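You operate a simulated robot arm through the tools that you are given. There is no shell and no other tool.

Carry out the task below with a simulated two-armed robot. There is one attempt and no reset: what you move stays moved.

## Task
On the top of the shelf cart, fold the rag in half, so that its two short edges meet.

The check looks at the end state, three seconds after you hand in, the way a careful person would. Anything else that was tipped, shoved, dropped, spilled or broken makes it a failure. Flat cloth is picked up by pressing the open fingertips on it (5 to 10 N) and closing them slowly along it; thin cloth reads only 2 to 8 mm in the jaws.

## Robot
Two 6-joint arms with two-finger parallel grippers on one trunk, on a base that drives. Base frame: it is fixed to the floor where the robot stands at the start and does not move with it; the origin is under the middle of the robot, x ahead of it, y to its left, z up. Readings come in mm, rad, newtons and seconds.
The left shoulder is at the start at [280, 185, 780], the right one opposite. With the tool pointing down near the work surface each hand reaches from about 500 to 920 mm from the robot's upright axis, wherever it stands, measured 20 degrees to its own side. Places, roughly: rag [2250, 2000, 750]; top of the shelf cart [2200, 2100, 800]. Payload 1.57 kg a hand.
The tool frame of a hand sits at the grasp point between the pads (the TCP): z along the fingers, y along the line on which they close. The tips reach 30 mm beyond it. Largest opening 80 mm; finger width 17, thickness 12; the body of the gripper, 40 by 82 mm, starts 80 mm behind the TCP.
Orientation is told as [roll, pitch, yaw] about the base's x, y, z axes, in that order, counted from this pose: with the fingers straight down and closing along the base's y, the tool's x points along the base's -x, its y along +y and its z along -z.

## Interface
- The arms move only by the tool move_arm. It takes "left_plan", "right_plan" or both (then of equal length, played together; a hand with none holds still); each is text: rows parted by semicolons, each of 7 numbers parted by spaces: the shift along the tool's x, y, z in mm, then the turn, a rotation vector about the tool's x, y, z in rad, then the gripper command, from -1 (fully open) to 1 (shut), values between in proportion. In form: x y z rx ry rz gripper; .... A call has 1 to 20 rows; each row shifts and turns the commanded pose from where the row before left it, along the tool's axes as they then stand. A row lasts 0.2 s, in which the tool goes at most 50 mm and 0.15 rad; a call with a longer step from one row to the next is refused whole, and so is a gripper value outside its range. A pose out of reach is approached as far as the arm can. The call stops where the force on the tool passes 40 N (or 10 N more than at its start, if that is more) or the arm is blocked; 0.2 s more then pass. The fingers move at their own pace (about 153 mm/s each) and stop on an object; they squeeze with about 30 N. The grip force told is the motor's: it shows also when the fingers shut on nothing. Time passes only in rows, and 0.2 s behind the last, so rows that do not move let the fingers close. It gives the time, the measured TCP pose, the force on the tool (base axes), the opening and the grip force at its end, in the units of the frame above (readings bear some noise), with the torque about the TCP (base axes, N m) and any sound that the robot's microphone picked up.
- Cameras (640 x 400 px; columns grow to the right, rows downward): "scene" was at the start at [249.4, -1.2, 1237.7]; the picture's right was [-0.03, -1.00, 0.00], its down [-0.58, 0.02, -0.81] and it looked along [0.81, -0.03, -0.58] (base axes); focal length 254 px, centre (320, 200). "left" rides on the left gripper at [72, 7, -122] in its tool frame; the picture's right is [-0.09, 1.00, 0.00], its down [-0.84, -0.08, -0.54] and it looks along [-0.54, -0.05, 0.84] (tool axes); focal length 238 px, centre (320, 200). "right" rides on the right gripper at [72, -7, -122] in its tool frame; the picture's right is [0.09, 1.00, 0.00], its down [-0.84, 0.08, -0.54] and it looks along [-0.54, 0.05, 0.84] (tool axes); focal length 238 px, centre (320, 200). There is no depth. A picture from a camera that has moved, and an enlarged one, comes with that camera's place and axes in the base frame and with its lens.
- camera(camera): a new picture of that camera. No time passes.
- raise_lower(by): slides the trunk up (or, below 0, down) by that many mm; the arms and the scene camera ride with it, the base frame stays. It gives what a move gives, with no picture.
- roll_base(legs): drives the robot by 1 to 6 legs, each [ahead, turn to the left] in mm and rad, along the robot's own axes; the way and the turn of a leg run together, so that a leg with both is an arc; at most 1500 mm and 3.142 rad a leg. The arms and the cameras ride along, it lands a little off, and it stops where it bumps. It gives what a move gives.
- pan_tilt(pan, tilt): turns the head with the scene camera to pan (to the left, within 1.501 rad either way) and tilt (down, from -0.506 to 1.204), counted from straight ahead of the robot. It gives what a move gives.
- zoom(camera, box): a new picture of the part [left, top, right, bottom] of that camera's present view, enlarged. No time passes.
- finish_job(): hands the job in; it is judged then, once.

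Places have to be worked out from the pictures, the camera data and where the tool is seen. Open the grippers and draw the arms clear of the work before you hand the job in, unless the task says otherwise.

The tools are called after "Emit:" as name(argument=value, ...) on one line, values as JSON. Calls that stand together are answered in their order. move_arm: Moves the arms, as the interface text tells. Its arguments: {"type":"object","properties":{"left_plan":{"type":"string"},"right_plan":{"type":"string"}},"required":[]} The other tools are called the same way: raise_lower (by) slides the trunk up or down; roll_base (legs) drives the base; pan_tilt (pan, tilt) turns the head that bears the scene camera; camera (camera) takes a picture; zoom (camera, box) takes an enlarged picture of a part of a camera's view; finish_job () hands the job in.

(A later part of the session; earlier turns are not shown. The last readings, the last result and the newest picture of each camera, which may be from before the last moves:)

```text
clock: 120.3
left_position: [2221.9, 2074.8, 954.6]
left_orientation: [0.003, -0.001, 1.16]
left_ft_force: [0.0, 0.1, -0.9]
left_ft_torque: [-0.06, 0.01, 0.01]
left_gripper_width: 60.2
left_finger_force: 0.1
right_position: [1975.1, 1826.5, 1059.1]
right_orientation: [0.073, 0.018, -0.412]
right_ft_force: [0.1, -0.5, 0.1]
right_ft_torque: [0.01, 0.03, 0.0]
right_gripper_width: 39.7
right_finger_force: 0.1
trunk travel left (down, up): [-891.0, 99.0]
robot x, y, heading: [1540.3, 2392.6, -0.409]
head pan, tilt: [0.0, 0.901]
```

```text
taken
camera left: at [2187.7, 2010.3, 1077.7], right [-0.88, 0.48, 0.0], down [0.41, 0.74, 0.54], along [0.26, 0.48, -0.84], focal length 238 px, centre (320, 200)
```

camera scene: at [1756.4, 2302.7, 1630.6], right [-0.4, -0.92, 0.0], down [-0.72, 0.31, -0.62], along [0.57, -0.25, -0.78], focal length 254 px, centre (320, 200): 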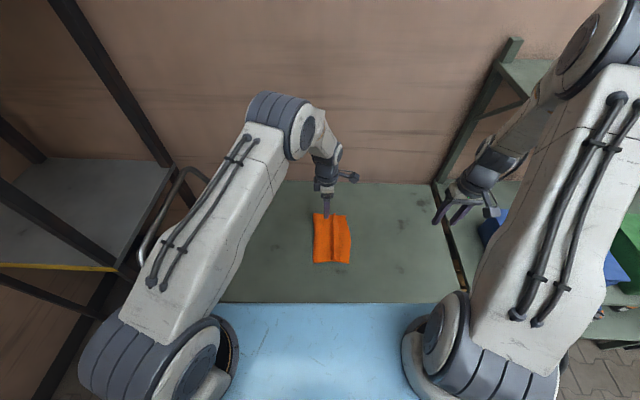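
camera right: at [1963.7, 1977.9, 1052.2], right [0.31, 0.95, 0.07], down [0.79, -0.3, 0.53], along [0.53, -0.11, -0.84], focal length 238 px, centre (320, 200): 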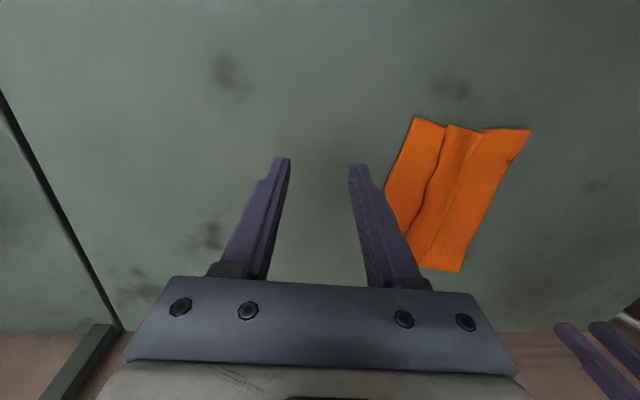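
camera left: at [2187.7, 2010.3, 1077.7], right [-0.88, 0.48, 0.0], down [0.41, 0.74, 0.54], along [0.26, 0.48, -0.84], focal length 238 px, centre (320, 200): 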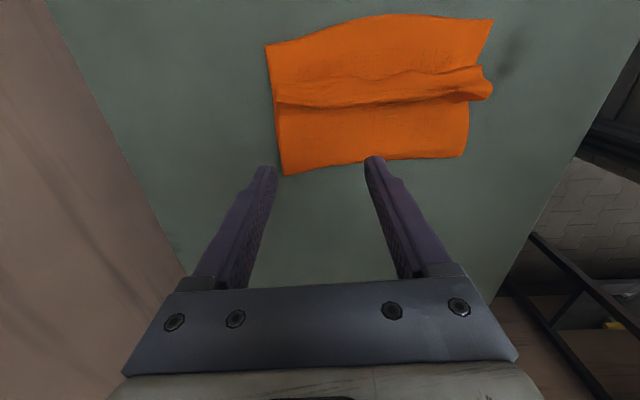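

The left camera shows the ridge at about 45–49 mm right, the lower edge at 99–110 mm right and the fold line at 24–31 mm left. The left fingers hang just left of the ridge; I lower them to light contact with the top layer.

Emit:
move_arm(left_plan="0 0 30 0 0 0 -0.5; 0 0 30 0 0 0 -0.5; 0 0 25 0 0 0 -0.5; 0 0 5 0 0 0 -0.5; 0 0 2 0 0 0 -0.5; 0 0 1 0 0 0 -0.5; 0 0 1 0 0 0 -0.5; 0 0 0 0 0 0 -0.5")

Emit:
camera(camera="left")

```text
clock: 122.1
left_position: [2222.4, 2074.0, 859.9]
left_orientation: [0.001, 0.001, 1.16]
left_ft_force: [-0.4, 0.0, -0.9]
left_ft_torque: [-0.01, -0.01, 0.02]
left_gripper_width: 59.7
left_finger_force: 0.1
right_position: [1976.3, 1825.9, 1059.2]
right_orientation: [0.074, 0.017, -0.413]
right_ft_force: [0.4, -0.2, 0.5]
right_ft_torque: [0.0, -0.03, -0.02]
right_gripper_width: 40.0
right_finger_force: 0.1
trunk travel left (down, up): [-891.0, 99.0]
robot x, y, heading: [1537.1, 2396.6, -0.409]
head pan, tilt: [0.0, 0.901]
```

```text
taken
camera left: at [2187.6, 2010.9, 982.7], right [-0.88, 0.48, 0.0], down [0.41, 0.74, 0.54], along [0.26, 0.47, -0.84], focal length 238 px, centre (320, 200)
```

left: 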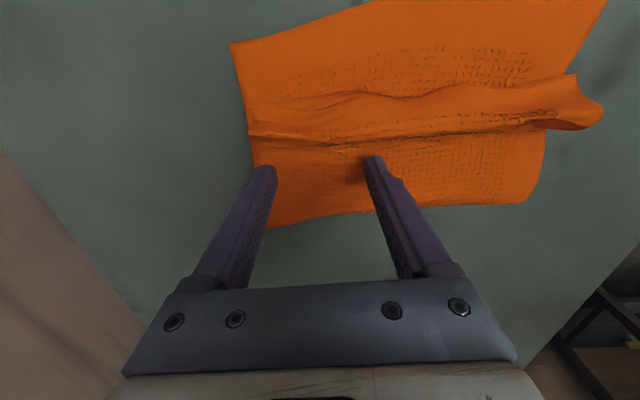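

The view shows the hem edge and the ridge ahead of the fingers. I lower 1.5 mm to a light touch and sweep 30 mm to the right, then look.

Emit:
move_arm(left_plan="0 0 1 0 0 0 -0.5; 0 0 0.5 0 0 0 -0.5; 5 0 0 0 0 0 -0.5; 5 0 0 0 0 0 -0.5; 5 0 0 0 0 0 -0.5; 5 0 0 0 0 0 -0.5; 5 0 0 0 0 0 -0.5; 5 0 0 0 0 0 -0.5; 0 0 0 0 0 0 -0.5")

Emit:
camera(camera="left")

```text
clock: 124.1
left_position: [2211.7, 2045.6, 857.5]
left_orientation: [0.002, 0.0, 1.157]
left_ft_force: [-0.4, 1.5, -0.4]
left_ft_torque: [0.01, -0.02, 0.02]
left_gripper_width: 60.3
left_finger_force: 0.1
right_position: [1974.4, 1826.5, 1058.7]
right_orientation: [0.072, 0.018, -0.412]
right_ft_force: [-0.3, -0.6, -1.2]
right_ft_torque: [0.02, 0.01, -0.01]
right_gripper_width: 40.0
right_finger_force: 0.1
trunk travel left (down, up): [-891.0, 99.0]
robot x, y, heading: [1538.0, 2393.4, -0.409]
head pan, tilt: [0.0, 0.901]
```

```text
taken
camera left: at [2176.5, 1982.3, 981.4], right [-0.88, 0.48, 0.0], down [0.41, 0.74, 0.54], along [0.26, 0.47, -0.84], focal length 238 px, centre (320, 200)
```

left: 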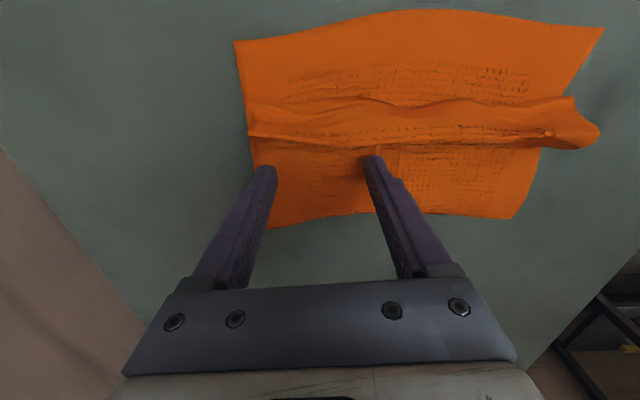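

The whole rag slid right with the fingers instead of the ridge moving, so cloth-to-cart friction is low. I lift the left hand and instead will straddle the ridge with the fingers and spread it by opening them while pressing: left finger anchoring, right finger pulling the hem out. I raise and turn the hand back first.

Emit:
move_arm(left_plan="0 0 -10 0 0 0 -0.5; 0 0 -30 0 0 0 -0.5; 0 0 -40 0 0 0 -0.5; 0 0 0 0 0 0.15 0; 0 0 0 0 0 0.15 0.4; 0 0 0 0 0 0.15 0.4; 0 0 0 0 0 0.15 0.4; 0 0 0 0 0 0.15 0.4; 0 0 0 0 0 0.15 0.4; 0 0 0 0 0 0.15 0.4; 0 0 0 0 0 0.15 0.4; 0 0 0 0 0 0.15 0.4; 0 0 0 0 0 0.15 0.4; 0 0 0 0 0 0.071 0.4; 0 0 0 0 0 0 0.4")

Emit:
camera(camera="left")

Emit:
zoom(camera="scene", box=[290, 205, 370, 270])

```text
clock: 127.3
left_position: [2212.4, 2046.4, 937.8]
left_orientation: [-0.001, 0.001, -0.413]
left_ft_force: [0.4, 0.2, -0.4]
left_ft_torque: [0.05, 0.02, 0.01]
left_gripper_width: 24.2
left_finger_force: 0.0
right_position: [1975.0, 1826.6, 1059.1]
right_orientation: [0.073, 0.017, -0.413]
right_ft_force: [-0.5, 0.5, 0.2]
right_ft_torque: [0.02, 0.01, -0.01]
right_gripper_width: 39.9
right_finger_force: 0.0
trunk travel left (down, up): [-891.0, 99.0]
robot x, y, heading: [1538.4, 2399.6, -0.413]
head pan, tilt: [0.0, 0.901]
```

```text
taken
camera left: at [2148.3, 2081.1, 1061.0], right [0.48, 0.88, 0.0], down [0.74, -0.41, 0.54], along [0.47, -0.26, -0.84], focal length 238 px, centre (320, 200)
```

left: 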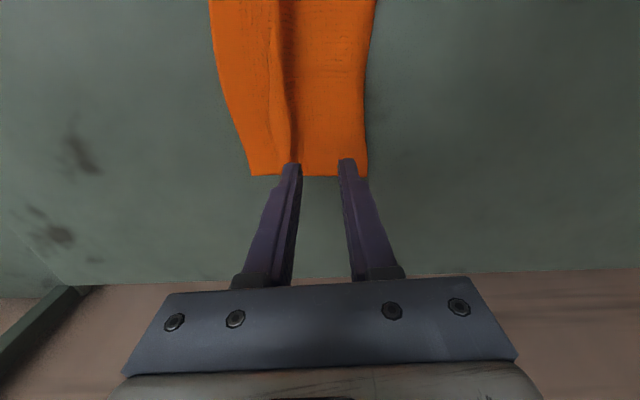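

```text
6.15 times, centred on (330, 238) of scene
camera zoom: at [1756.4, 2302.7, 1630.6], right [-0.4, -0.92, 0.0], down [-0.72, 0.31, -0.62], along [0.57, -0.25, -0.78], focal length 1560 px, centre (258, -31)
```

zoom: 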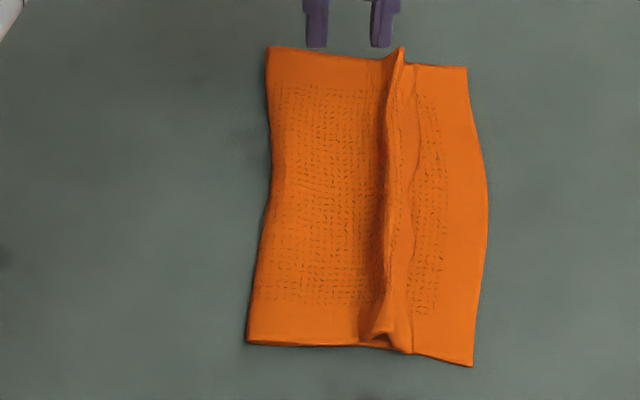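

The ridge sits at about 72–93 mm right. I will place the closed left fingers just left of the ridge at the far end, press lightly, then open them while moving right, so that the left finger anchors the cloth and the right finger pushes the ridge out toward the edge.

Emit:
move_arm(left_plan="-22 -7 0 0 0 0 1; 0 0 30 0 0 0 1; 0 0 30 0 0 0 1; 0 0 12 0 0 0 1; 0 0 3 0 0 0 1; 0 0 1 0 0 0 1; 0 0 1 0 0 0 1; 0 0 0 0 0 0 1")

Emit:
camera(camera="left")

Emit:
zoom(camera="scene", box=[290, 195, 370, 260])

```text
clock: 129.1
left_position: [2229.2, 2030.8, 861.3]
left_orientation: [-0.001, 0.001, -0.41]
left_ft_force: [-0.2, 0.3, 0.3]
left_ft_torque: [-0.02, 0.01, 0.01]
left_gripper_width: 0.1
left_finger_force: 20.8
right_position: [1976.2, 1826.8, 1059.2]
right_orientation: [0.073, 0.017, -0.412]
right_ft_force: [-0.6, 0.0, -0.2]
right_ft_torque: [0.0, -0.02, -0.04]
right_gripper_width: 40.0
right_finger_force: 0.1
trunk travel left (down, up): [-891.0, 99.0]
robot x, y, heading: [1538.2, 2395.3, -0.408]
head pan, tilt: [0.0, 0.901]
```

```text
taken
camera left: at [2165.3, 2065.6, 984.4], right [0.48, 0.88, 0.0], down [0.74, -0.4, 0.54], along [0.47, -0.26, -0.84], focal length 238 px, centre (320, 200)
```

left: 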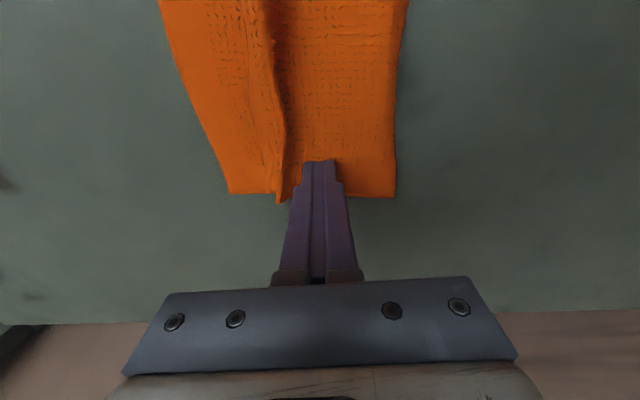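

```text
6.15 times, centred on (330, 228) of scene
camera zoom: at [1756.4, 2302.7, 1630.6], right [-0.4, -0.92, 0.0], down [-0.72, 0.31, -0.62], along [0.57, -0.25, -0.78], focal length 1560 px, centre (258, 31)
```

zoom: 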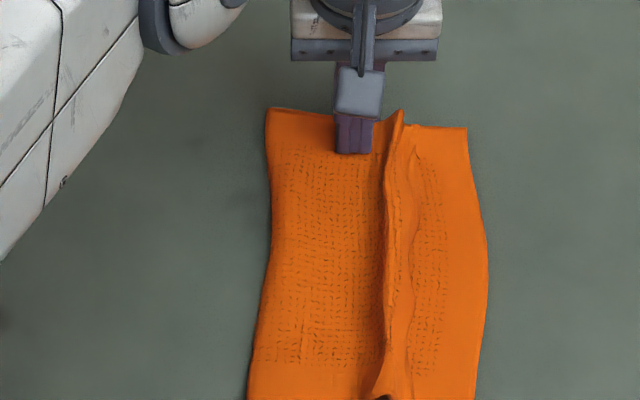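

The closed fingers stand just left of the ridge. I lower 2.5 mm to press lightly.

Emit:
move_arm(left_plan="0 0 1 0 0 0 1; 0 0 1 0 0 0 1; 0 0 0.7 0 0 0 1; 0 0 0 0 0 0 1")

```text
clock: 130.1
left_position: [2229.0, 2031.6, 859.9]
left_orientation: [-0.001, 0.0, -0.412]
left_ft_force: [-0.1, 0.6, 1.0]
left_ft_torque: [0.0, 0.0, -0.01]
left_gripper_width: 0.0
left_finger_force: 21.3
right_position: [1976.0, 1825.5, 1058.3]
right_orientation: [0.073, 0.016, -0.411]
right_ft_force: [-0.4, -0.1, -0.2]
right_ft_torque: [0.01, 0.01, 0.02]
right_gripper_width: 40.0
right_finger_force: 0.1
trunk travel left (down, up): [-891.0, 99.0]
robot x, y, heading: [1541.0, 2392.0, -0.413]
head pan, tilt: [0.0, 0.901]
```

About 1 N now; I press 1 mm more and open in steps of 4 mm while shifting 2 mm right each, watching the first half.

Emit:
move_arm(left_plan="0 0 0.6 0 0 0 1; 0 0 0.4 0 0 0 1; 0 -2 0 0 0 0 0.9; 0 -2 0 0 0 0 0.8; 0 -2 0 0 0 0 0.7; 0 -2 0 0 0 0 0.6; 0 -2 0 0 0 0 0.5; 0 -2 0 0 0 0 0.4; 0 -2 0 0 0 0 0.3; 0 -2 0 0 0 0 0.2; 0 0 0 0 0 0 0.2")

Emit:
camera(camera="left")

Emit:
zoom(camera="scene", box=[290, 195, 370, 260])

```text
clock: 132.5
left_position: [2221.8, 2016.3, 859.2]
left_orientation: [0.0, 0.002, -0.409]
left_ft_force: [0.9, 0.2, 2.6]
left_ft_torque: [-0.01, 0.0, -0.04]
left_gripper_width: 29.9
left_finger_force: 0.0
right_position: [1976.2, 1826.7, 1058.1]
right_orientation: [0.073, 0.017, -0.413]
right_ft_force: [-1.0, -1.1, -0.8]
right_ft_torque: [0.01, -0.05, 0.01]
right_gripper_width: 40.2
right_finger_force: 0.0
trunk travel left (down, up): [-891.0, 99.0]
robot x, y, heading: [1540.7, 2395.0, -0.413]
head pan, tilt: [0.0, 0.901]
```

```text
taken
camera left: at [2158.5, 2051.3, 981.2], right [0.48, 0.88, 0.0], down [0.74, -0.41, 0.54], along [0.47, -0.26, -0.84], focal length 238 px, centre (320, 200)
```

left: 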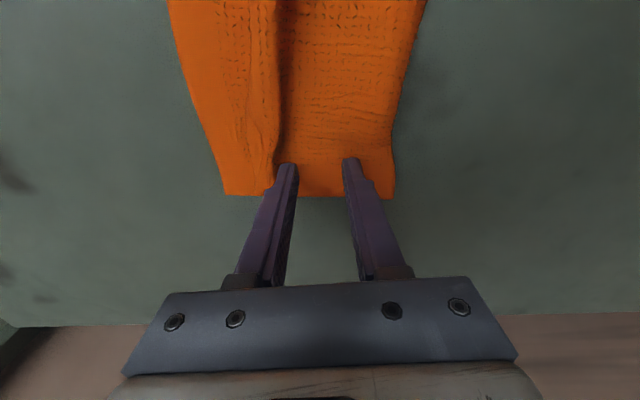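

```text
6.15 times, centred on (330, 228) of scene
camera zoom: at [1756.3, 2302.8, 1630.6], right [-0.4, -0.92, 0.0], down [-0.72, 0.31, -0.62], along [0.57, -0.25, -0.78], focal length 1560 px, centre (258, 31)
```

zoom: 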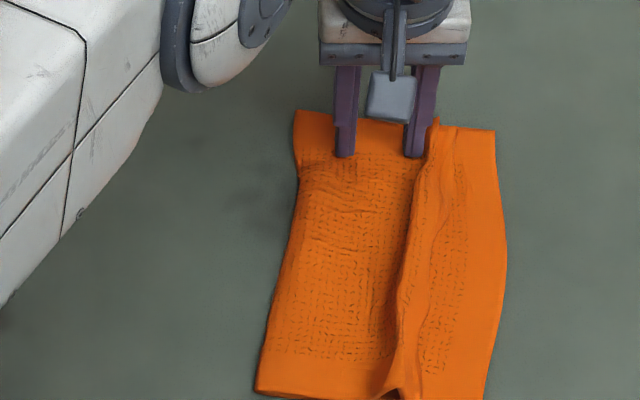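

Without a firm anchor the rag just slides along. I will use two hands: the left pressing firmly on the fold side as an anchor, the right pushing the ridge outward. First I lift the left hand, bring both arms up and lower the trunk by 216 mm back to the height where the right hand can stand upright over the rag.

Emit:
move_arm(left_plan="0 0 -10 0 0 0 0.2; 0 0 -40 0 0 0 0.2; 0 0 -45 0 0 0 0.2; 0 0 -45 0 0 0 0.2; 0 0 -45 0 0 0 0.2; 0 0 -45 0 0 0 0.2; 0 0 -45 0 0 0 0.2; 0 0 -30 0 0 0 0.2; 0 0 0 0 0 0 0.2", right_plan="0 0 -36 0 0 0 0; 0 0 -36 0 0 0 0; 0 0 -36 0 0 0 0; 0 0 0 0.073 -0.017 0 0; 0 0 0 0 0 0 0; 0 0 0 0 0 0 0; 0 0 0 0 0 0 0; 0 0 0 0 0 0 0; 0 0 0 0 0 0 0")

Emit:
raise_lower(by=-216)

Emit:
camera(camera="scene")

Emit:
zoom(camera="scene", box=[290, 160, 400, 240])

```text
clock: 134.5
left_position: [2220.8, 2017.8, 1167.2]
left_orientation: [0.0, 0.002, -0.41]
left_ft_force: [-0.5, -0.9, 0.2]
left_ft_torque: [-0.01, 0.0, -0.01]
left_gripper_width: 32.0
left_finger_force: 0.1
right_position: [1976.3, 1818.0, 1165.6]
right_orientation: [0.001, 0.001, -0.411]
right_ft_force: [0.7, -0.8, -0.3]
right_ft_torque: [0.01, -0.05, 0.01]
right_gripper_width: 40.1
right_finger_force: 0.1
trunk travel left (down, up): [-891.0, 99.0]
robot x, y, heading: [1543.1, 2394.3, -0.409]
head pan, tilt: [0.0, 0.901]
```

```text
clock: 136.8
left_position: [2221.8, 2016.6, 951.2]
left_orientation: [0.001, 0.002, -0.408]
left_ft_force: [-1.0, -0.3, 0.0]
left_ft_torque: [-0.01, 0.01, 0.02]
left_gripper_width: 32.0
left_finger_force: 0.0
right_position: [1975.3, 1817.4, 949.3]
right_orientation: [0.0, 0.0, -0.412]
right_ft_force: [0.0, -0.3, 0.6]
right_ft_torque: [0.01, -0.01, -0.01]
right_gripper_width: 40.1
right_finger_force: 0.0
trunk travel left (down, up): [-675.0, 315.0]
robot x, y, heading: [1535.6, 2394.1, -0.406]
head pan, tilt: [0.0, 0.901]
```

```text
taken
camera scene: at [1756.3, 2302.7, 1414.6], right [-0.4, -0.92, 0.0], down [-0.72, 0.31, -0.62], along [0.57, -0.25, -0.78], focal length 254 px, centre (320, 200)
```

scene: 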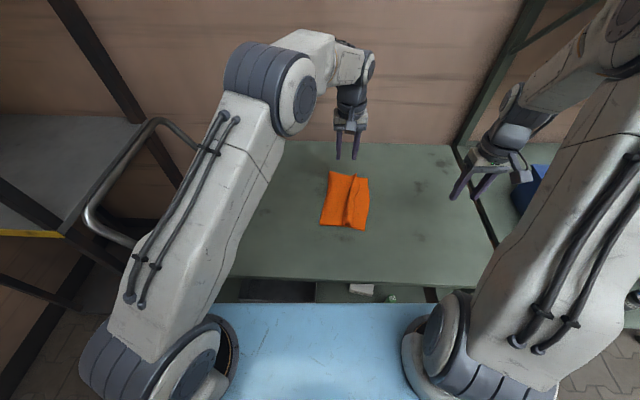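

```text
5.00 times, centred on (345, 200) of scene
camera zoom: at [1756.3, 2302.7, 1414.6], right [-0.4, -0.92, 0.0], down [-0.72, 0.31, -0.62], along [0.57, -0.25, -0.78], focal length 1268 px, centre (195, 200)
```

zoom: 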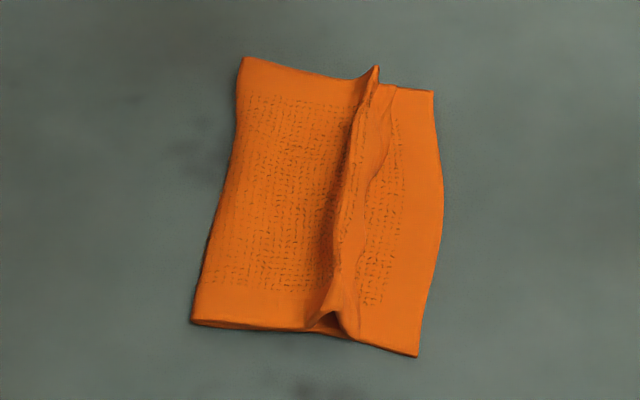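

The ridge stands too steeply because the release point was too far left. I will re-pinch just the crest with both hands, lift slightly, carry it about 30 mm to the right so the left slope becomes long and shallow, and release there so it collapses outward. First I bring both hands over the crest (near about (627, -73), far about (778, -108) in my frame), turned to match the crest.

Emit:
move_arm(left_plan="0 -15.3 0 0 0 0 0.1; 0 -15.2 0 0 0 0 0.1; 0 0 0 0 0 0.095 0.1; 0 0 0 0 0 0.095 0.1; 0 0 0 0.05 0 0 0.1; 0 0 0 0.05 0 0 0.1; 0 0 0 0 0 0 0.1; 0 0 0 0 0 0 0.1; 0 0 0 0 0 0 0.1; 0 0 0 0 0 0 0.1; 0 0 0 0 0 0 0.1; 0 0 0 0 0 0 0.1", right_plan="0 0 0 -0.125 0 0 0.1; 0 0 0 -0.125 0 0 0.1; 4.3 38 13.4 0 0 0 0.1; 0 38 13.4 0 0 0 0.1; 0 38 13.4 0 0 0 0.1; 0 38 13.4 0 0 0 0.1; 0 38 13.4 0 0 0 0.1; 0 38 13.4 0 0 0 0.1; 0 38 13.4 0 0 0 0.1; 0 0 0 0 0 0.095 0.1; 0 0 0 0 0 0.095 0.1; 0 0 0 0 0 0 0.1")

Emit:
camera(camera="scene")

Emit:
camera(camera="right")

Emit:
camera(camera="left")

```text
clock: 139.4
left_position: [2210.1, 1989.0, 950.8]
left_orientation: [-0.102, 0.002, -0.602]
left_ft_force: [-0.4, -0.3, -0.4]
left_ft_torque: [-0.02, 0.01, 0.01]
left_gripper_width: 35.7
left_finger_force: 0.0
right_position: [2084.8, 2077.4, 926.4]
right_orientation: [0.248, 0.048, -0.596]
right_ft_force: [-0.2, -0.1, 0.3]
right_ft_torque: [0.02, -0.01, -0.01]
right_gripper_width: 36.0
right_finger_force: 0.0
trunk travel left (down, up): [-675.0, 315.0]
robot x, y, heading: [1535.0, 2393.6, -0.411]
head pan, tilt: [0.0, 0.901]
```

```text
taken
camera scene: at [1756.4, 2302.8, 1414.6], right [-0.4, -0.92, 0.0], down [-0.72, 0.31, -0.62], along [0.57, -0.25, -0.78], focal length 254 px, centre (320, 200)
```

scene: 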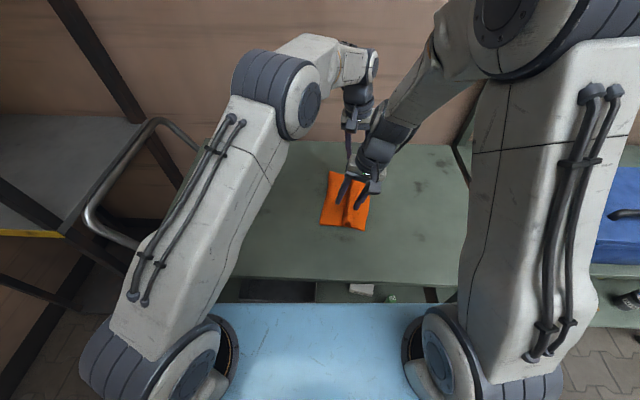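

```text
taken
camera right: at [2009.4, 2083.2, 1046.6], right [0.48, 0.84, 0.25], down [0.68, -0.53, 0.5], along [0.56, -0.07, -0.83], focal length 238 px, centre (320, 200)
```

right: 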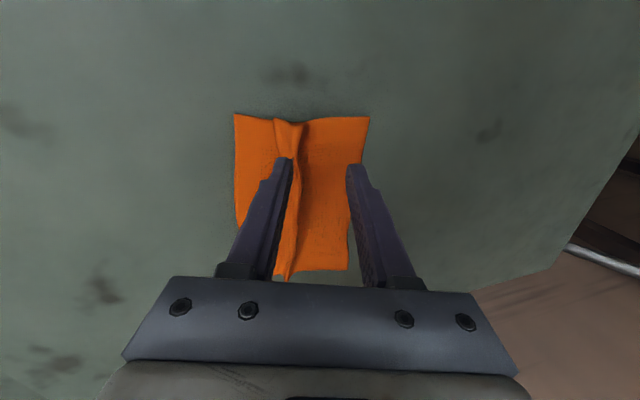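

```text
taken
camera left: at [2160.8, 2045.0, 1071.6], right [0.64, 0.77, -0.1], down [0.68, -0.49, 0.55], along [0.37, -0.41, -0.83], focal length 238 px, centre (320, 200)
```

left: 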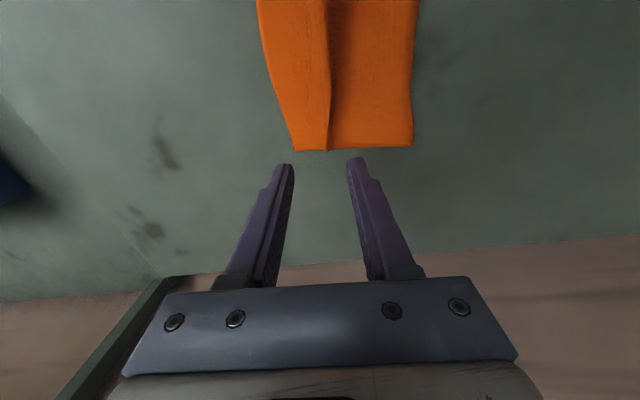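

Crest positions from the gripper cameras agree with the scene ones (crest top about z 838–840). I shift the right hand 9 mm right and lower both to about 10 mm above the pinch height to check the straddle.

Emit:
move_arm(left_plan="0 2.6 25.9 0 0 0 0.35; 0 2.6 25.9 0 0 0 0.35; 0 2.6 25.8 0 0 0 0.35; 0 0 0 0 0 0 0.35", right_plan="0 -7.4 16.7 0 0 0 0.35; 0 -7.4 16.7 0 0 0 0.35; 0 -7.3 16.7 0 0 0 0.35; 0 0 0 0 0 0 0.35")

Emit:
zoom(camera="left", box=[220, 100, 420, 225])

Emit:
zoom(camera="right", box=[220, 100, 420, 225])

Emit:
camera(camera="scene")

```text
clock: 140.4
left_position: [2209.1, 1987.5, 871.9]
left_orientation: [-0.102, 0.001, -0.599]
left_ft_force: [0.9, 0.0, 0.0]
left_ft_torque: [-0.02, 0.0, 0.01]
left_gripper_width: 25.8
left_finger_force: 0.1
right_position: [2076.8, 2070.2, 872.2]
right_orientation: [0.247, 0.047, -0.596]
right_ft_force: [-0.1, 0.1, 0.1]
right_ft_torque: [0.03, 0.02, -0.01]
right_gripper_width: 26.1
right_finger_force: 0.1
trunk travel left (down, up): [-675.0, 315.0]
robot x, y, heading: [1535.4, 2394.1, -0.41]
head pan, tilt: [0.0, 0.901]
```

```text
3.20 times, centred on (320, 162) of left
camera zoom: at [2160.1, 2043.9, 993.3], right [0.64, 0.77, -0.1], down [0.68, -0.49, 0.55], along [0.37, -0.42, -0.83], focal length 763 px, centre (320, 320)
```

zoom: 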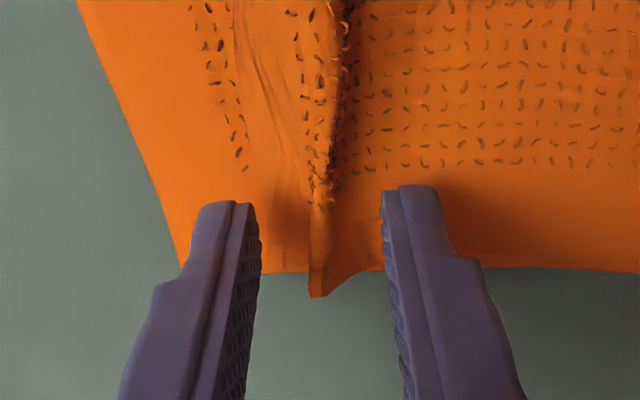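

```text
3.20 times, centred on (320, 162) of right
camera zoom: at [2002.0, 2076.9, 992.7], right [0.48, 0.84, 0.25], down [0.68, -0.53, 0.5], along [0.56, -0.07, -0.83], focal length 763 px, centre (320, 320)
```

zoom: 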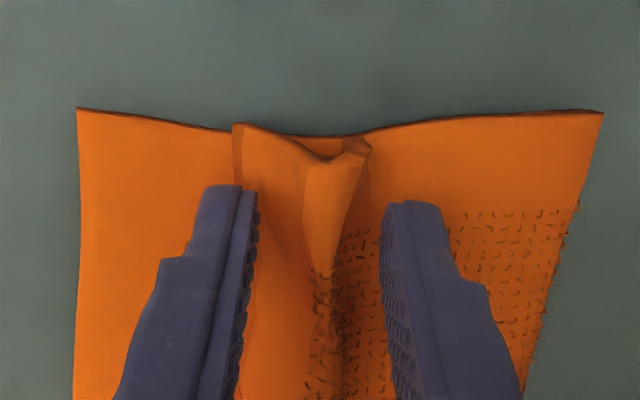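

```text
taken
camera scene: at [1756.5, 2302.7, 1414.5], right [-0.4, -0.92, 0.0], down [-0.72, 0.31, -0.62], along [0.57, -0.25, -0.78], focal length 254 px, centre (320, 200)
```

scene: 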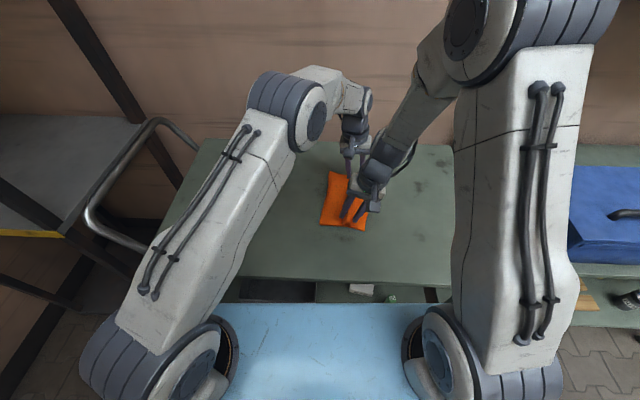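

Both hands straddle the crest well. I lower 8 mm and close slowly on the crest only.

Emit:
move_arm(left_plan="0 0.4 4 0 0 0 0.35; 0 0.4 4 0 0 0 0.35; 0 0 0 0 0 0 0.45; 0 0 0 0 0 0 0.55; 0 0 0 0 0 0 0.65; 0 0 0 0 0 0 0.75; 0 0 0 0 0 0 0.85; 0 0 0 0 0 0 0.95; 0 0 0 0 0 0 1; 0 0 0 0 0 0 1; 0 0 0 0 0 0 1", right_plan="0 -1 3.9 0 0 0 0.35; 0 -1 3.9 0 0 0 0.35; 0 0 0 0 0 0 0.45; 0 0 0 0 0 0 0.55; 0 0 0 0 0 0 0.65; 0 0 0 0 0 0 0.75; 0 0 0 0 0 0 0.85; 0 0 0 0 0 0 0.95; 0 0 0 0 0 0 1; 0 0 0 0 0 0 1; 0 0 0 0 0 0 1")

Emit:
zoom(camera="left", box=[220, 100, 420, 225])

Emit:
zoom(camera="right", box=[220, 100, 420, 225])

```text
clock: 142.8
left_position: [2209.2, 1989.6, 864.9]
left_orientation: [-0.101, 0.001, -0.601]
left_ft_force: [0.5, -0.3, 0.4]
left_ft_torque: [-0.01, 0.02, -0.02]
left_gripper_width: 4.1
left_finger_force: 24.3
right_position: [2076.2, 2070.3, 865.7]
right_orientation: [0.246, 0.045, -0.596]
right_ft_force: [0.2, -0.3, 0.0]
right_ft_torque: [0.03, 0.03, -0.02]
right_gripper_width: 5.1
right_finger_force: 25.5
trunk travel left (down, up): [-675.0, 315.0]
robot x, y, heading: [1538.3, 2393.2, -0.414]
head pan, tilt: [0.0, 0.901]
```

```text
3.20 times, centred on (320, 162) of left
camera zoom: at [2160.6, 2045.3, 985.6], right [0.64, 0.77, -0.1], down [0.68, -0.49, 0.55], along [0.37, -0.41, -0.83], focal length 763 px, centre (320, 320)
```

zoom: 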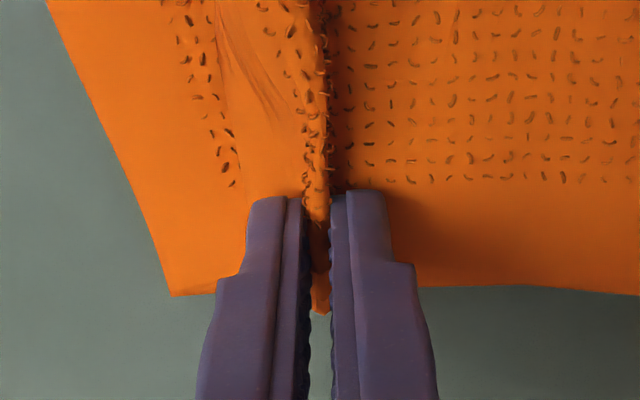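

```text
3.20 times, centred on (320, 162) of right
camera zoom: at [2001.4, 2077.6, 984.3], right [0.48, 0.84, 0.25], down [0.68, -0.53, 0.5], along [0.56, -0.07, -0.83], focal length 763 px, centre (320, 320)
```

zoom: 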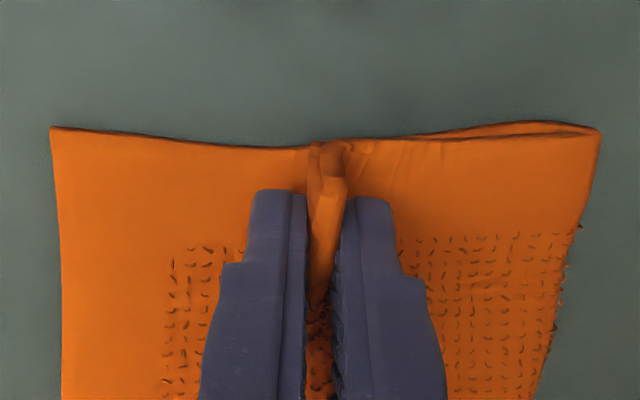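

Both hands hold the crest (4.1 and 5.1 mm). I raise 4 mm, carry the crest right by about 24 mm at the far end and 29 mm at the near end, lower again, and look.

Emit:
move_arm(left_plan="0 -0.4 -4 0 0 0 1; 0 -4 0.4 0 0 0 1; 0 -4 0.4 0 0 0 1; 0 -4 0.4 0 0 0 1; 0 -4 0.4 0 0 0 1; 0 -4 0.4 0 0 0 1; 0 -4 0.4 0 0 0 1; 0 0 0 0 0 0 1", right_plan="0 1 -3.9 0 0 0 1; 0 -4.65 -1.19 0 0 0 1; 0 -4.65 -1.19 0 0 0 1; 0 -4.65 -1.19 0 0 0 1; 0 -4.65 -1.19 0 0 0 1; 0 -4.65 -1.19 0 0 0 1; 0 -4.65 -1.19 0 0 0 1; 0 0 0 0 0 0 1")

Emit:
camera(camera="left")

Emit:
camera(camera="right")

Emit:
zoom(camera="scene", box=[290, 160, 400, 240])

```text
clock: 144.6
left_position: [2196.7, 1970.6, 868.2]
left_orientation: [-0.1, 0.002, -0.6]
left_ft_force: [0.1, -0.5, 1.3]
left_ft_torque: [-0.01, 0.0, -0.03]
left_gripper_width: 4.1
left_finger_force: 24.7
right_position: [2060.8, 2047.1, 867.4]
right_orientation: [0.245, 0.047, -0.594]
right_ft_force: [1.3, 0.2, -0.2]
right_ft_torque: [0.02, -0.02, -0.02]
right_gripper_width: 4.9
right_finger_force: 25.1
trunk travel left (down, up): [-675.0, 315.0]
robot x, y, heading: [1538.9, 2395.3, -0.409]
head pan, tilt: [0.0, 0.901]
```

```text
taken
camera left: at [2148.2, 2025.8, 989.3], right [0.64, 0.77, -0.1], down [0.68, -0.49, 0.55], along [0.37, -0.41, -0.83], focal length 238 px, centre (320, 200)
```

left: 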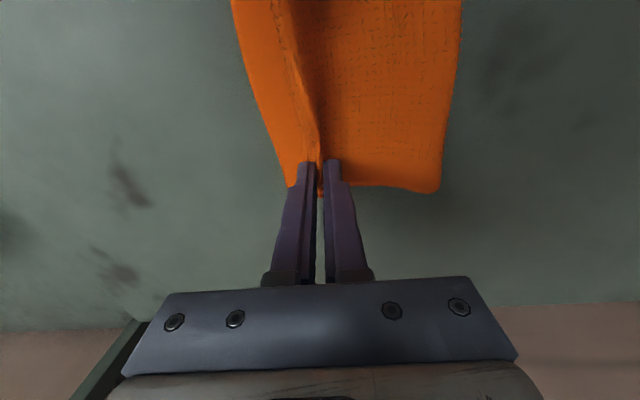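

```text
taken
camera right: at [1985.4, 2053.6, 988.1], right [0.48, 0.84, 0.25], down [0.68, -0.53, 0.5], along [0.56, -0.07, -0.83], focal length 238 px, centre (320, 200)
```

right: 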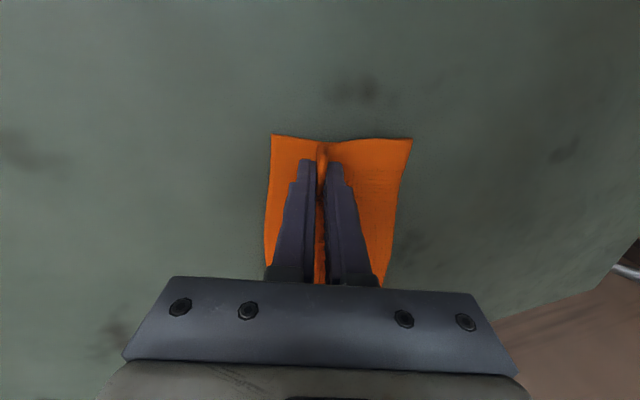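

```text
5.00 times, centred on (345, 200) of scene
camera zoom: at [1756.4, 2302.7, 1414.6], right [-0.4, -0.92, 0.0], down [-0.72, 0.31, -0.62], along [0.57, -0.25, -0.78], focal length 1268 px, centre (195, 200)
```

zoom: 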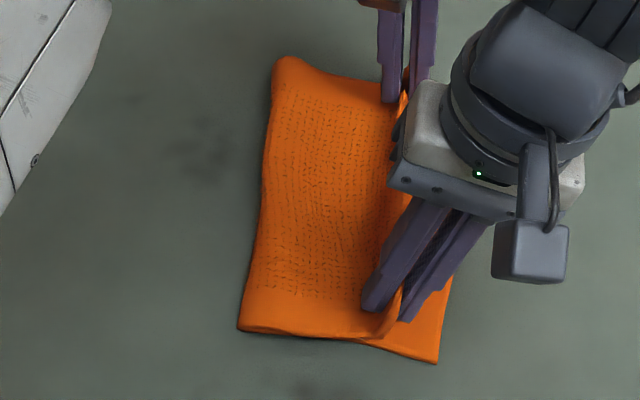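

The pull dragged the fold line along and probably wrinkled the lower layer, so I will redo the lay-down from scratch: keep the pinch (now closer to the hem), lift the rag until it hangs, lay it again, and this time release at the right spot. I raise the trunk 100 mm and then 130 mm, and look.

Emit:
raise_lower(by=100)

Emit:
move_arm(left_plan="0 0 0 0 0 -0.095 1; 0 0 0 0 0 -0.095 1; 0 4.5 -0.4 0 0 0 1; 0 4.5 -0.4 0 0 0 1; 0 4 -0.4 0 0 0 1; 0 0 0 0 0 0 1", right_plan="0 0 0 0 0 -0.095 1; 0 0 0 0 0 -0.095 1; 0 -4.4 -1.1 0 0 0 1; 0 -4.4 -1.1 0 0 0 1; 0 -3.9 -1 0 0 0 1; 0 0 0 0 0 0 1")

Emit:
raise_lower(by=130)

Emit:
camera(camera="scene")

Emit:
camera(camera="left")

Emit:
camera(camera="right")

```text
clock: 145.9
left_position: [2197.2, 1970.9, 968.7]
left_orientation: [-0.101, 0.002, -0.6]
left_ft_force: [0.0, -0.7, -0.1]
left_ft_torque: [-0.02, -0.01, 0.0]
left_gripper_width: 4.2
left_finger_force: 25.2
right_position: [2060.7, 2048.3, 968.2]
right_orientation: [0.247, 0.048, -0.595]
right_ft_force: [-0.3, 0.2, -0.8]
right_ft_torque: [0.0, 0.03, -0.02]
right_gripper_width: 5.0
right_finger_force: 25.4
trunk travel left (down, up): [-775.0, 215.0]
robot x, y, heading: [1543.6, 2396.1, -0.41]
head pan, tilt: [0.0, 0.901]
```

```text
clock: 147.3
left_position: [2201.7, 1981.0, 967.8]
left_orientation: [-0.099, 0.02, -0.412]
left_ft_force: [-0.7, -0.2, 0.7]
left_ft_torque: [0.0, -0.01, -0.07]
left_gripper_width: 3.8
left_finger_force: 25.2
right_position: [2055.7, 2035.2, 967.3]
right_orientation: [0.251, 0.0, -0.41]
right_ft_force: [-0.3, 0.1, 0.1]
right_ft_torque: [0.02, 0.03, -0.09]
right_gripper_width: 4.7
right_finger_force: 25.7
trunk travel left (down, up): [-775.0, 215.0]
robot x, y, heading: [1537.4, 2396.1, -0.412]
head pan, tilt: [0.0, 0.901]
```

```text
clock: 148.9
left_position: [2202.6, 1980.3, 1096.3]
left_orientation: [-0.101, 0.022, -0.412]
left_ft_force: [-0.7, 0.4, 0.7]
left_ft_torque: [0.01, 0.0, -0.07]
left_gripper_width: 4.3
left_finger_force: 25.3
right_position: [2055.1, 2036.1, 1097.1]
right_orientation: [0.251, 0.004, -0.412]
right_ft_force: [0.6, -0.2, -0.4]
right_ft_torque: [0.0, 0.02, -0.09]
right_gripper_width: 5.0
right_finger_force: 25.7
trunk travel left (down, up): [-905.0, 85.0]
robot x, y, heading: [1535.4, 2395.5, -0.412]
head pan, tilt: [0.0, 0.901]
```

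```text
taken
camera scene: at [1756.6, 2302.6, 1644.5], right [-0.4, -0.92, 0.0], down [-0.72, 0.31, -0.62], along [0.57, -0.25, -0.78], focal length 254 px, centre (320, 200)
```

scene: 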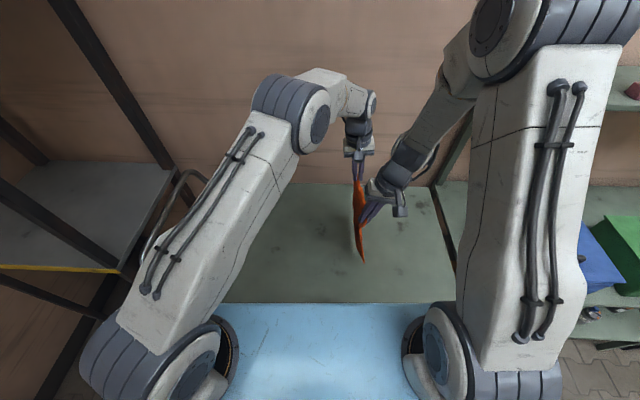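

```text
taken
camera left: at [2145.5, 2026.4, 1219.4], right [0.48, 0.87, -0.1], down [0.77, -0.36, 0.53], along [0.43, -0.33, -0.84], focal length 238 px, centre (320, 200)
```

left: 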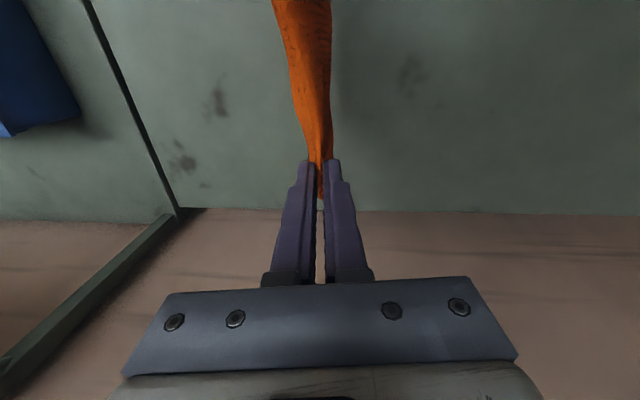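

```text
taken
camera right: at [1974.8, 2029.5, 1214.8], right [0.3, 0.92, 0.25], down [0.74, -0.39, 0.54], along [0.6, 0.02, -0.8], focal length 238 px, centre (320, 200)
```

right: 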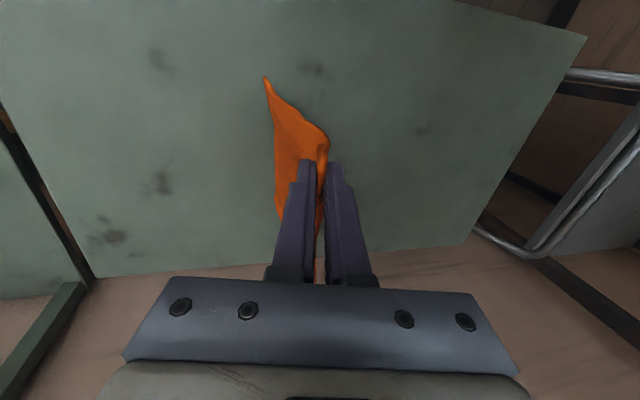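

The rag hangs again from a pinch closer to the hem. I zoom in to judge the hem flap at each hand and the height of the lower edge.

Emit:
zoom(camera="scene", box=[320, 150, 420, 275])

Emit:
zoom(camera="right", box=[240, 60, 400, 230])

Emit:
zoom(camera="left", box=[240, 0, 400, 200])

```text
3.20 times, centred on (370, 212) of scene
camera zoom: at [1756.6, 2302.6, 1644.5], right [-0.4, -0.92, 0.0], down [-0.72, 0.31, -0.62], along [0.57, -0.25, -0.78], focal length 811 px, centre (160, 160)
```

zoom: 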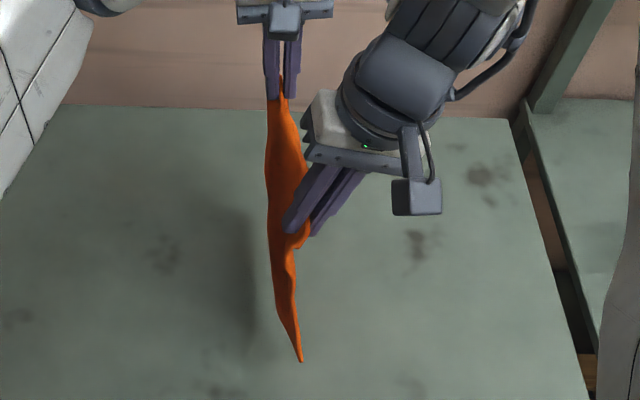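

```text
2.35 times, centred on (320, 145) of right
camera zoom: at [1974.8, 2029.5, 1214.8], right [0.3, 0.92, 0.25], down [0.74, -0.39, 0.54], along [0.6, 0.02, -0.8], focal length 561 px, centre (320, 329)
```

zoom: 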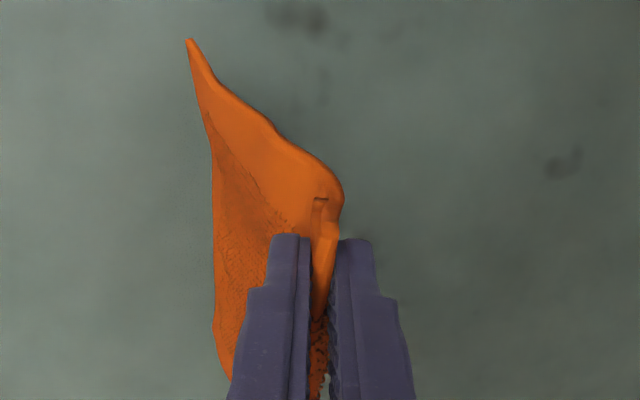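

```text
2.00 times, centred on (320, 100) of left
camera zoom: at [2145.5, 2026.4, 1219.4], right [0.48, 0.87, -0.1], down [0.77, -0.36, 0.53], along [0.43, -0.33, -0.84], focal length 477 px, centre (320, 400)
```

zoom: 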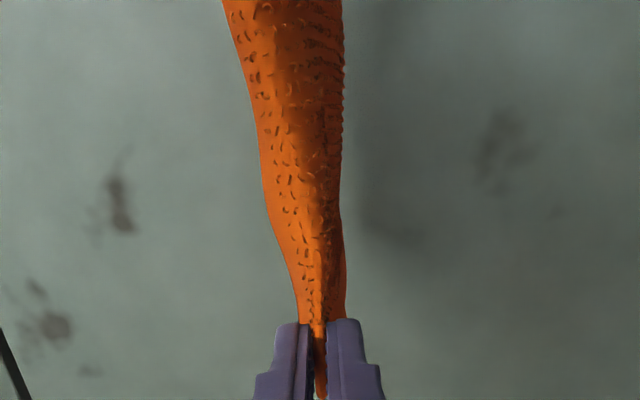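

The lower corner seems about 50 mm up and off to the right, perhaps still swinging. I wait a second and look again.

Emit:
move_arm(left_plan="0 0 0 0 0 0 1; 0 0 0 0 0 0 1; 0 0 0 0 0 0 1; 0 0 0 0 0 0 1; 0 0 0 0 0 0 1; 0 0 0 0 0 0 1; 0 0 0 0 0 0 1; 0 0 0 0 0 0 1")

Emit:
zoom(camera="scene", box=[320, 150, 420, 275])

Emit:
zoom(camera="right", box=[240, 60, 400, 230])

```text
clock: 150.7
left_position: [2200.8, 1981.7, 1097.1]
left_orientation: [-0.101, 0.021, -0.413]
left_ft_force: [-0.6, 0.4, -0.7]
left_ft_torque: [0.01, 0.0, -0.06]
left_gripper_width: 4.3
left_finger_force: 24.9
right_position: [2055.6, 2035.5, 1097.3]
right_orientation: [0.249, 0.0, -0.413]
right_ft_force: [-0.3, 0.4, 0.6]
right_ft_torque: [-0.01, 0.0, -0.11]
right_gripper_width: 4.6
right_finger_force: 25.3
trunk travel left (down, up): [-905.0, 85.0]
robot x, y, heading: [1537.5, 2396.7, -0.411]
head pan, tilt: [0.0, 0.901]
```

```text
3.20 times, centred on (370, 212) of scene
camera zoom: at [1756.4, 2302.7, 1644.6], right [-0.4, -0.92, 0.0], down [-0.72, 0.31, -0.62], along [0.57, -0.25, -0.78], focal length 811 px, centre (160, 160)
```

zoom: 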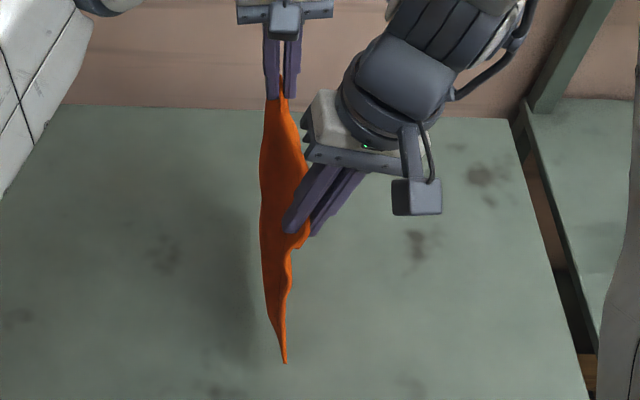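

```text
2.35 times, centred on (320, 145) of right
camera zoom: at [1974.7, 2029.5, 1214.9], right [0.3, 0.92, 0.25], down [0.74, -0.39, 0.54], along [0.6, 0.02, -0.8], focal length 561 px, centre (320, 329)
```

zoom: 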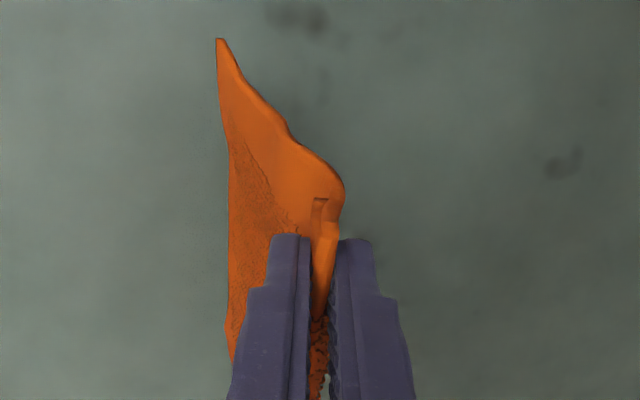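

The swing has died out; the near lower corner is about 50 mm above the cart. I lower the trunk by 45 mm so the lower edge nearly touches and check.

Emit:
raise_lower(by=-45)

Emit:
zoom(camera="scene", box=[320, 140, 420, 265])

Emit:
camera(camera="right")

Emit:
camera(camera="left")

```text
clock: 151.6
left_position: [2202.8, 1981.1, 1052.9]
left_orientation: [-0.099, 0.021, -0.412]
left_ft_force: [-0.2, -0.3, 0.3]
left_ft_torque: [-0.06, -0.01, -0.07]
left_gripper_width: 4.1
left_finger_force: 24.9
right_position: [2055.3, 2035.7, 1052.7]
right_orientation: [0.249, 0.001, -0.411]
right_ft_force: [0.1, 0.1, 0.5]
right_ft_torque: [0.01, 0.03, -0.09]
right_gripper_width: 4.9
right_finger_force: 25.0
trunk travel left (down, up): [-860.0, 130.0]
robot x, y, heading: [1537.7, 2395.5, -0.408]
head pan, tilt: [0.0, 0.901]
```

```text
3.20 times, centred on (370, 202) of scene
camera zoom: at [1756.2, 2302.8, 1599.6], right [-0.4, -0.92, 0.0], down [-0.72, 0.31, -0.62], along [0.57, -0.25, -0.78], focal length 811 px, centre (160, 192)
```

zoom: 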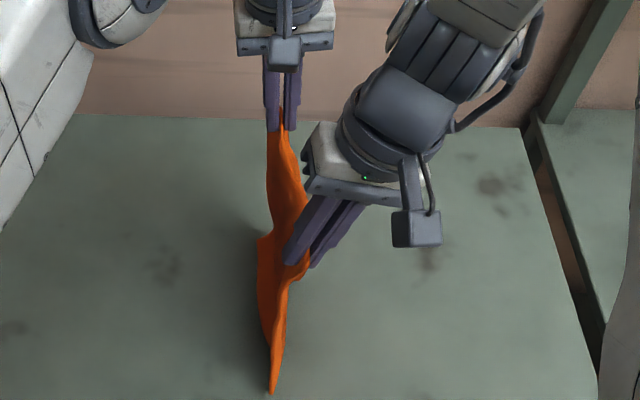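

```text
taken
camera right: at [1974.6, 2029.6, 1170.0], right [0.3, 0.92, 0.25], down [0.74, -0.39, 0.54], along [0.6, 0.02, -0.8], focal length 238 px, centre (320, 200)
```

right: 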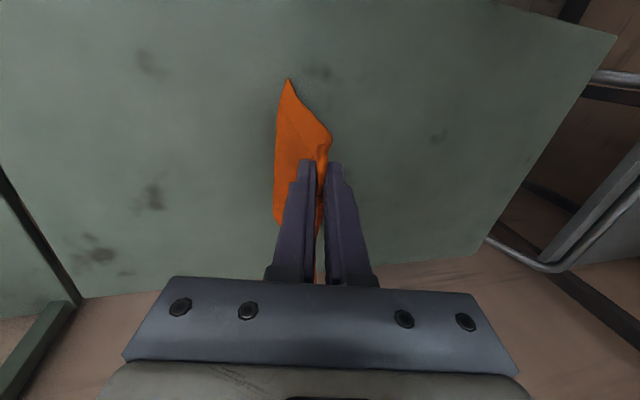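

```text
taken
camera left: at [2145.2, 2026.5, 1174.7], right [0.48, 0.87, -0.1], down [0.77, -0.36, 0.53], along [0.43, -0.33, -0.84], focal length 238 px, centre (320, 200)
```

left: 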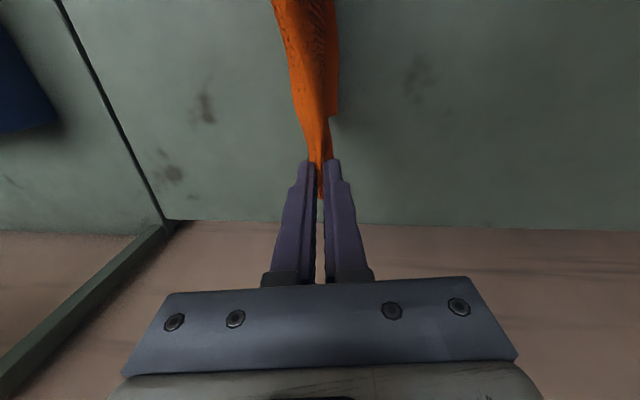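

The lower edge is just touching along L about -112 mm at both ends, well aligned. I start laying again: first mostly left, then left and down in step.

Emit:
move_arm(left_plan="0 8.26 2.19 0 0 0 1; 0 8.26 2.19 0 0 0 1; 0 8.26 2.19 0 0 0 1; 0 8.76 7.16 0 0 0 1; 0 8.76 7.16 0 0 0 1; 0 8.76 7.16 0 0 0 1; 0 8.76 7.16 0 0 0 1; 0 8.76 7.16 0 0 0 1; 0 0 0 0 0 0 1", right_plan="0 7.01 4.88 0 0 0 1; 0 7.01 4.88 0 0 0 1; 0 7.01 4.88 0 0 0 1; 0 5.78 9.73 0 0 0 1; 0 5.78 9.73 0 0 0 1; 0 5.78 9.73 0 0 0 1; 0 5.78 9.73 0 0 0 1; 0 5.78 9.73 0 0 0 1; 0 0 0 0 0 0 1")

Emit:
zoom(camera="scene", box=[300, 140, 400, 265])

Emit:
camera(camera="right")

Emit:
camera(camera="left")

```text
clock: 153.6
left_position: [2226.3, 2041.3, 1001.3]
left_orientation: [-0.1, 0.021, -0.412]
left_ft_force: [0.1, -0.2, 0.7]
left_ft_torque: [-0.01, 0.01, -0.06]
left_gripper_width: 4.4
left_finger_force: 25.4
right_position: [2078.8, 2094.3, 1004.6]
right_orientation: [0.25, 0.0, -0.412]
right_ft_force: [-0.5, 0.4, 0.1]
right_ft_torque: [0.02, 0.07, -0.07]
right_gripper_width: 4.9
right_finger_force: 25.2
trunk travel left (down, up): [-860.0, 130.0]
robot x, y, heading: [1539.4, 2399.8, -0.404]
head pan, tilt: [0.0, 0.901]
```

```text
3.20 times, centred on (350, 202) of scene
camera zoom: at [1756.6, 2302.8, 1599.6], right [-0.4, -0.92, 0.0], down [-0.72, 0.31, -0.62], along [0.57, -0.25, -0.78], focal length 811 px, centre (224, 192)
```

zoom: 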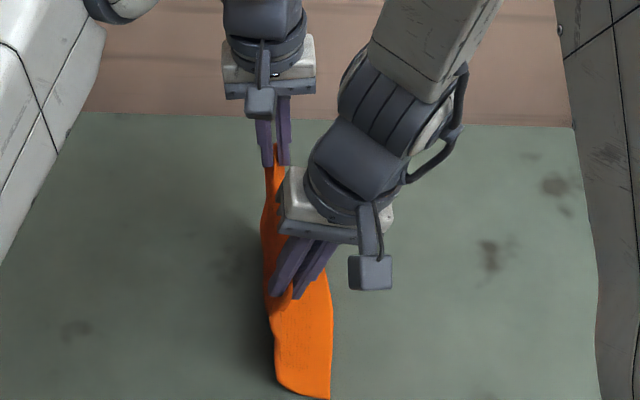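

```text
taken
camera right: at [1999.0, 2088.6, 1121.3], right [0.3, 0.92, 0.25], down [0.74, -0.39, 0.54], along [0.6, 0.02, -0.8], focal length 238 px, centre (320, 200)
```

right: 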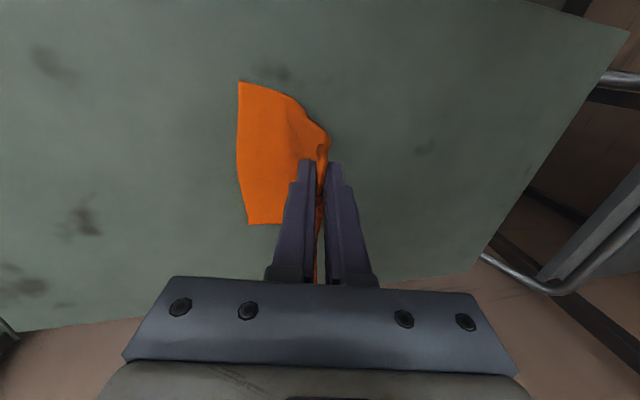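

```text
taken
camera left: at [2169.2, 2086.2, 1124.7], right [0.48, 0.87, -0.1], down [0.77, -0.36, 0.53], along [0.43, -0.33, -0.84], focal length 238 px, centre (320, 200)
```

left: 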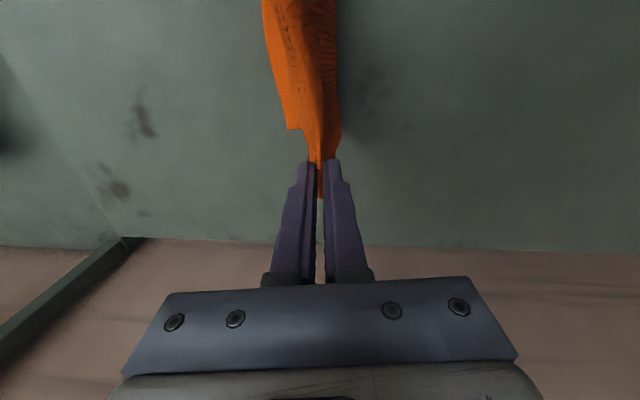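

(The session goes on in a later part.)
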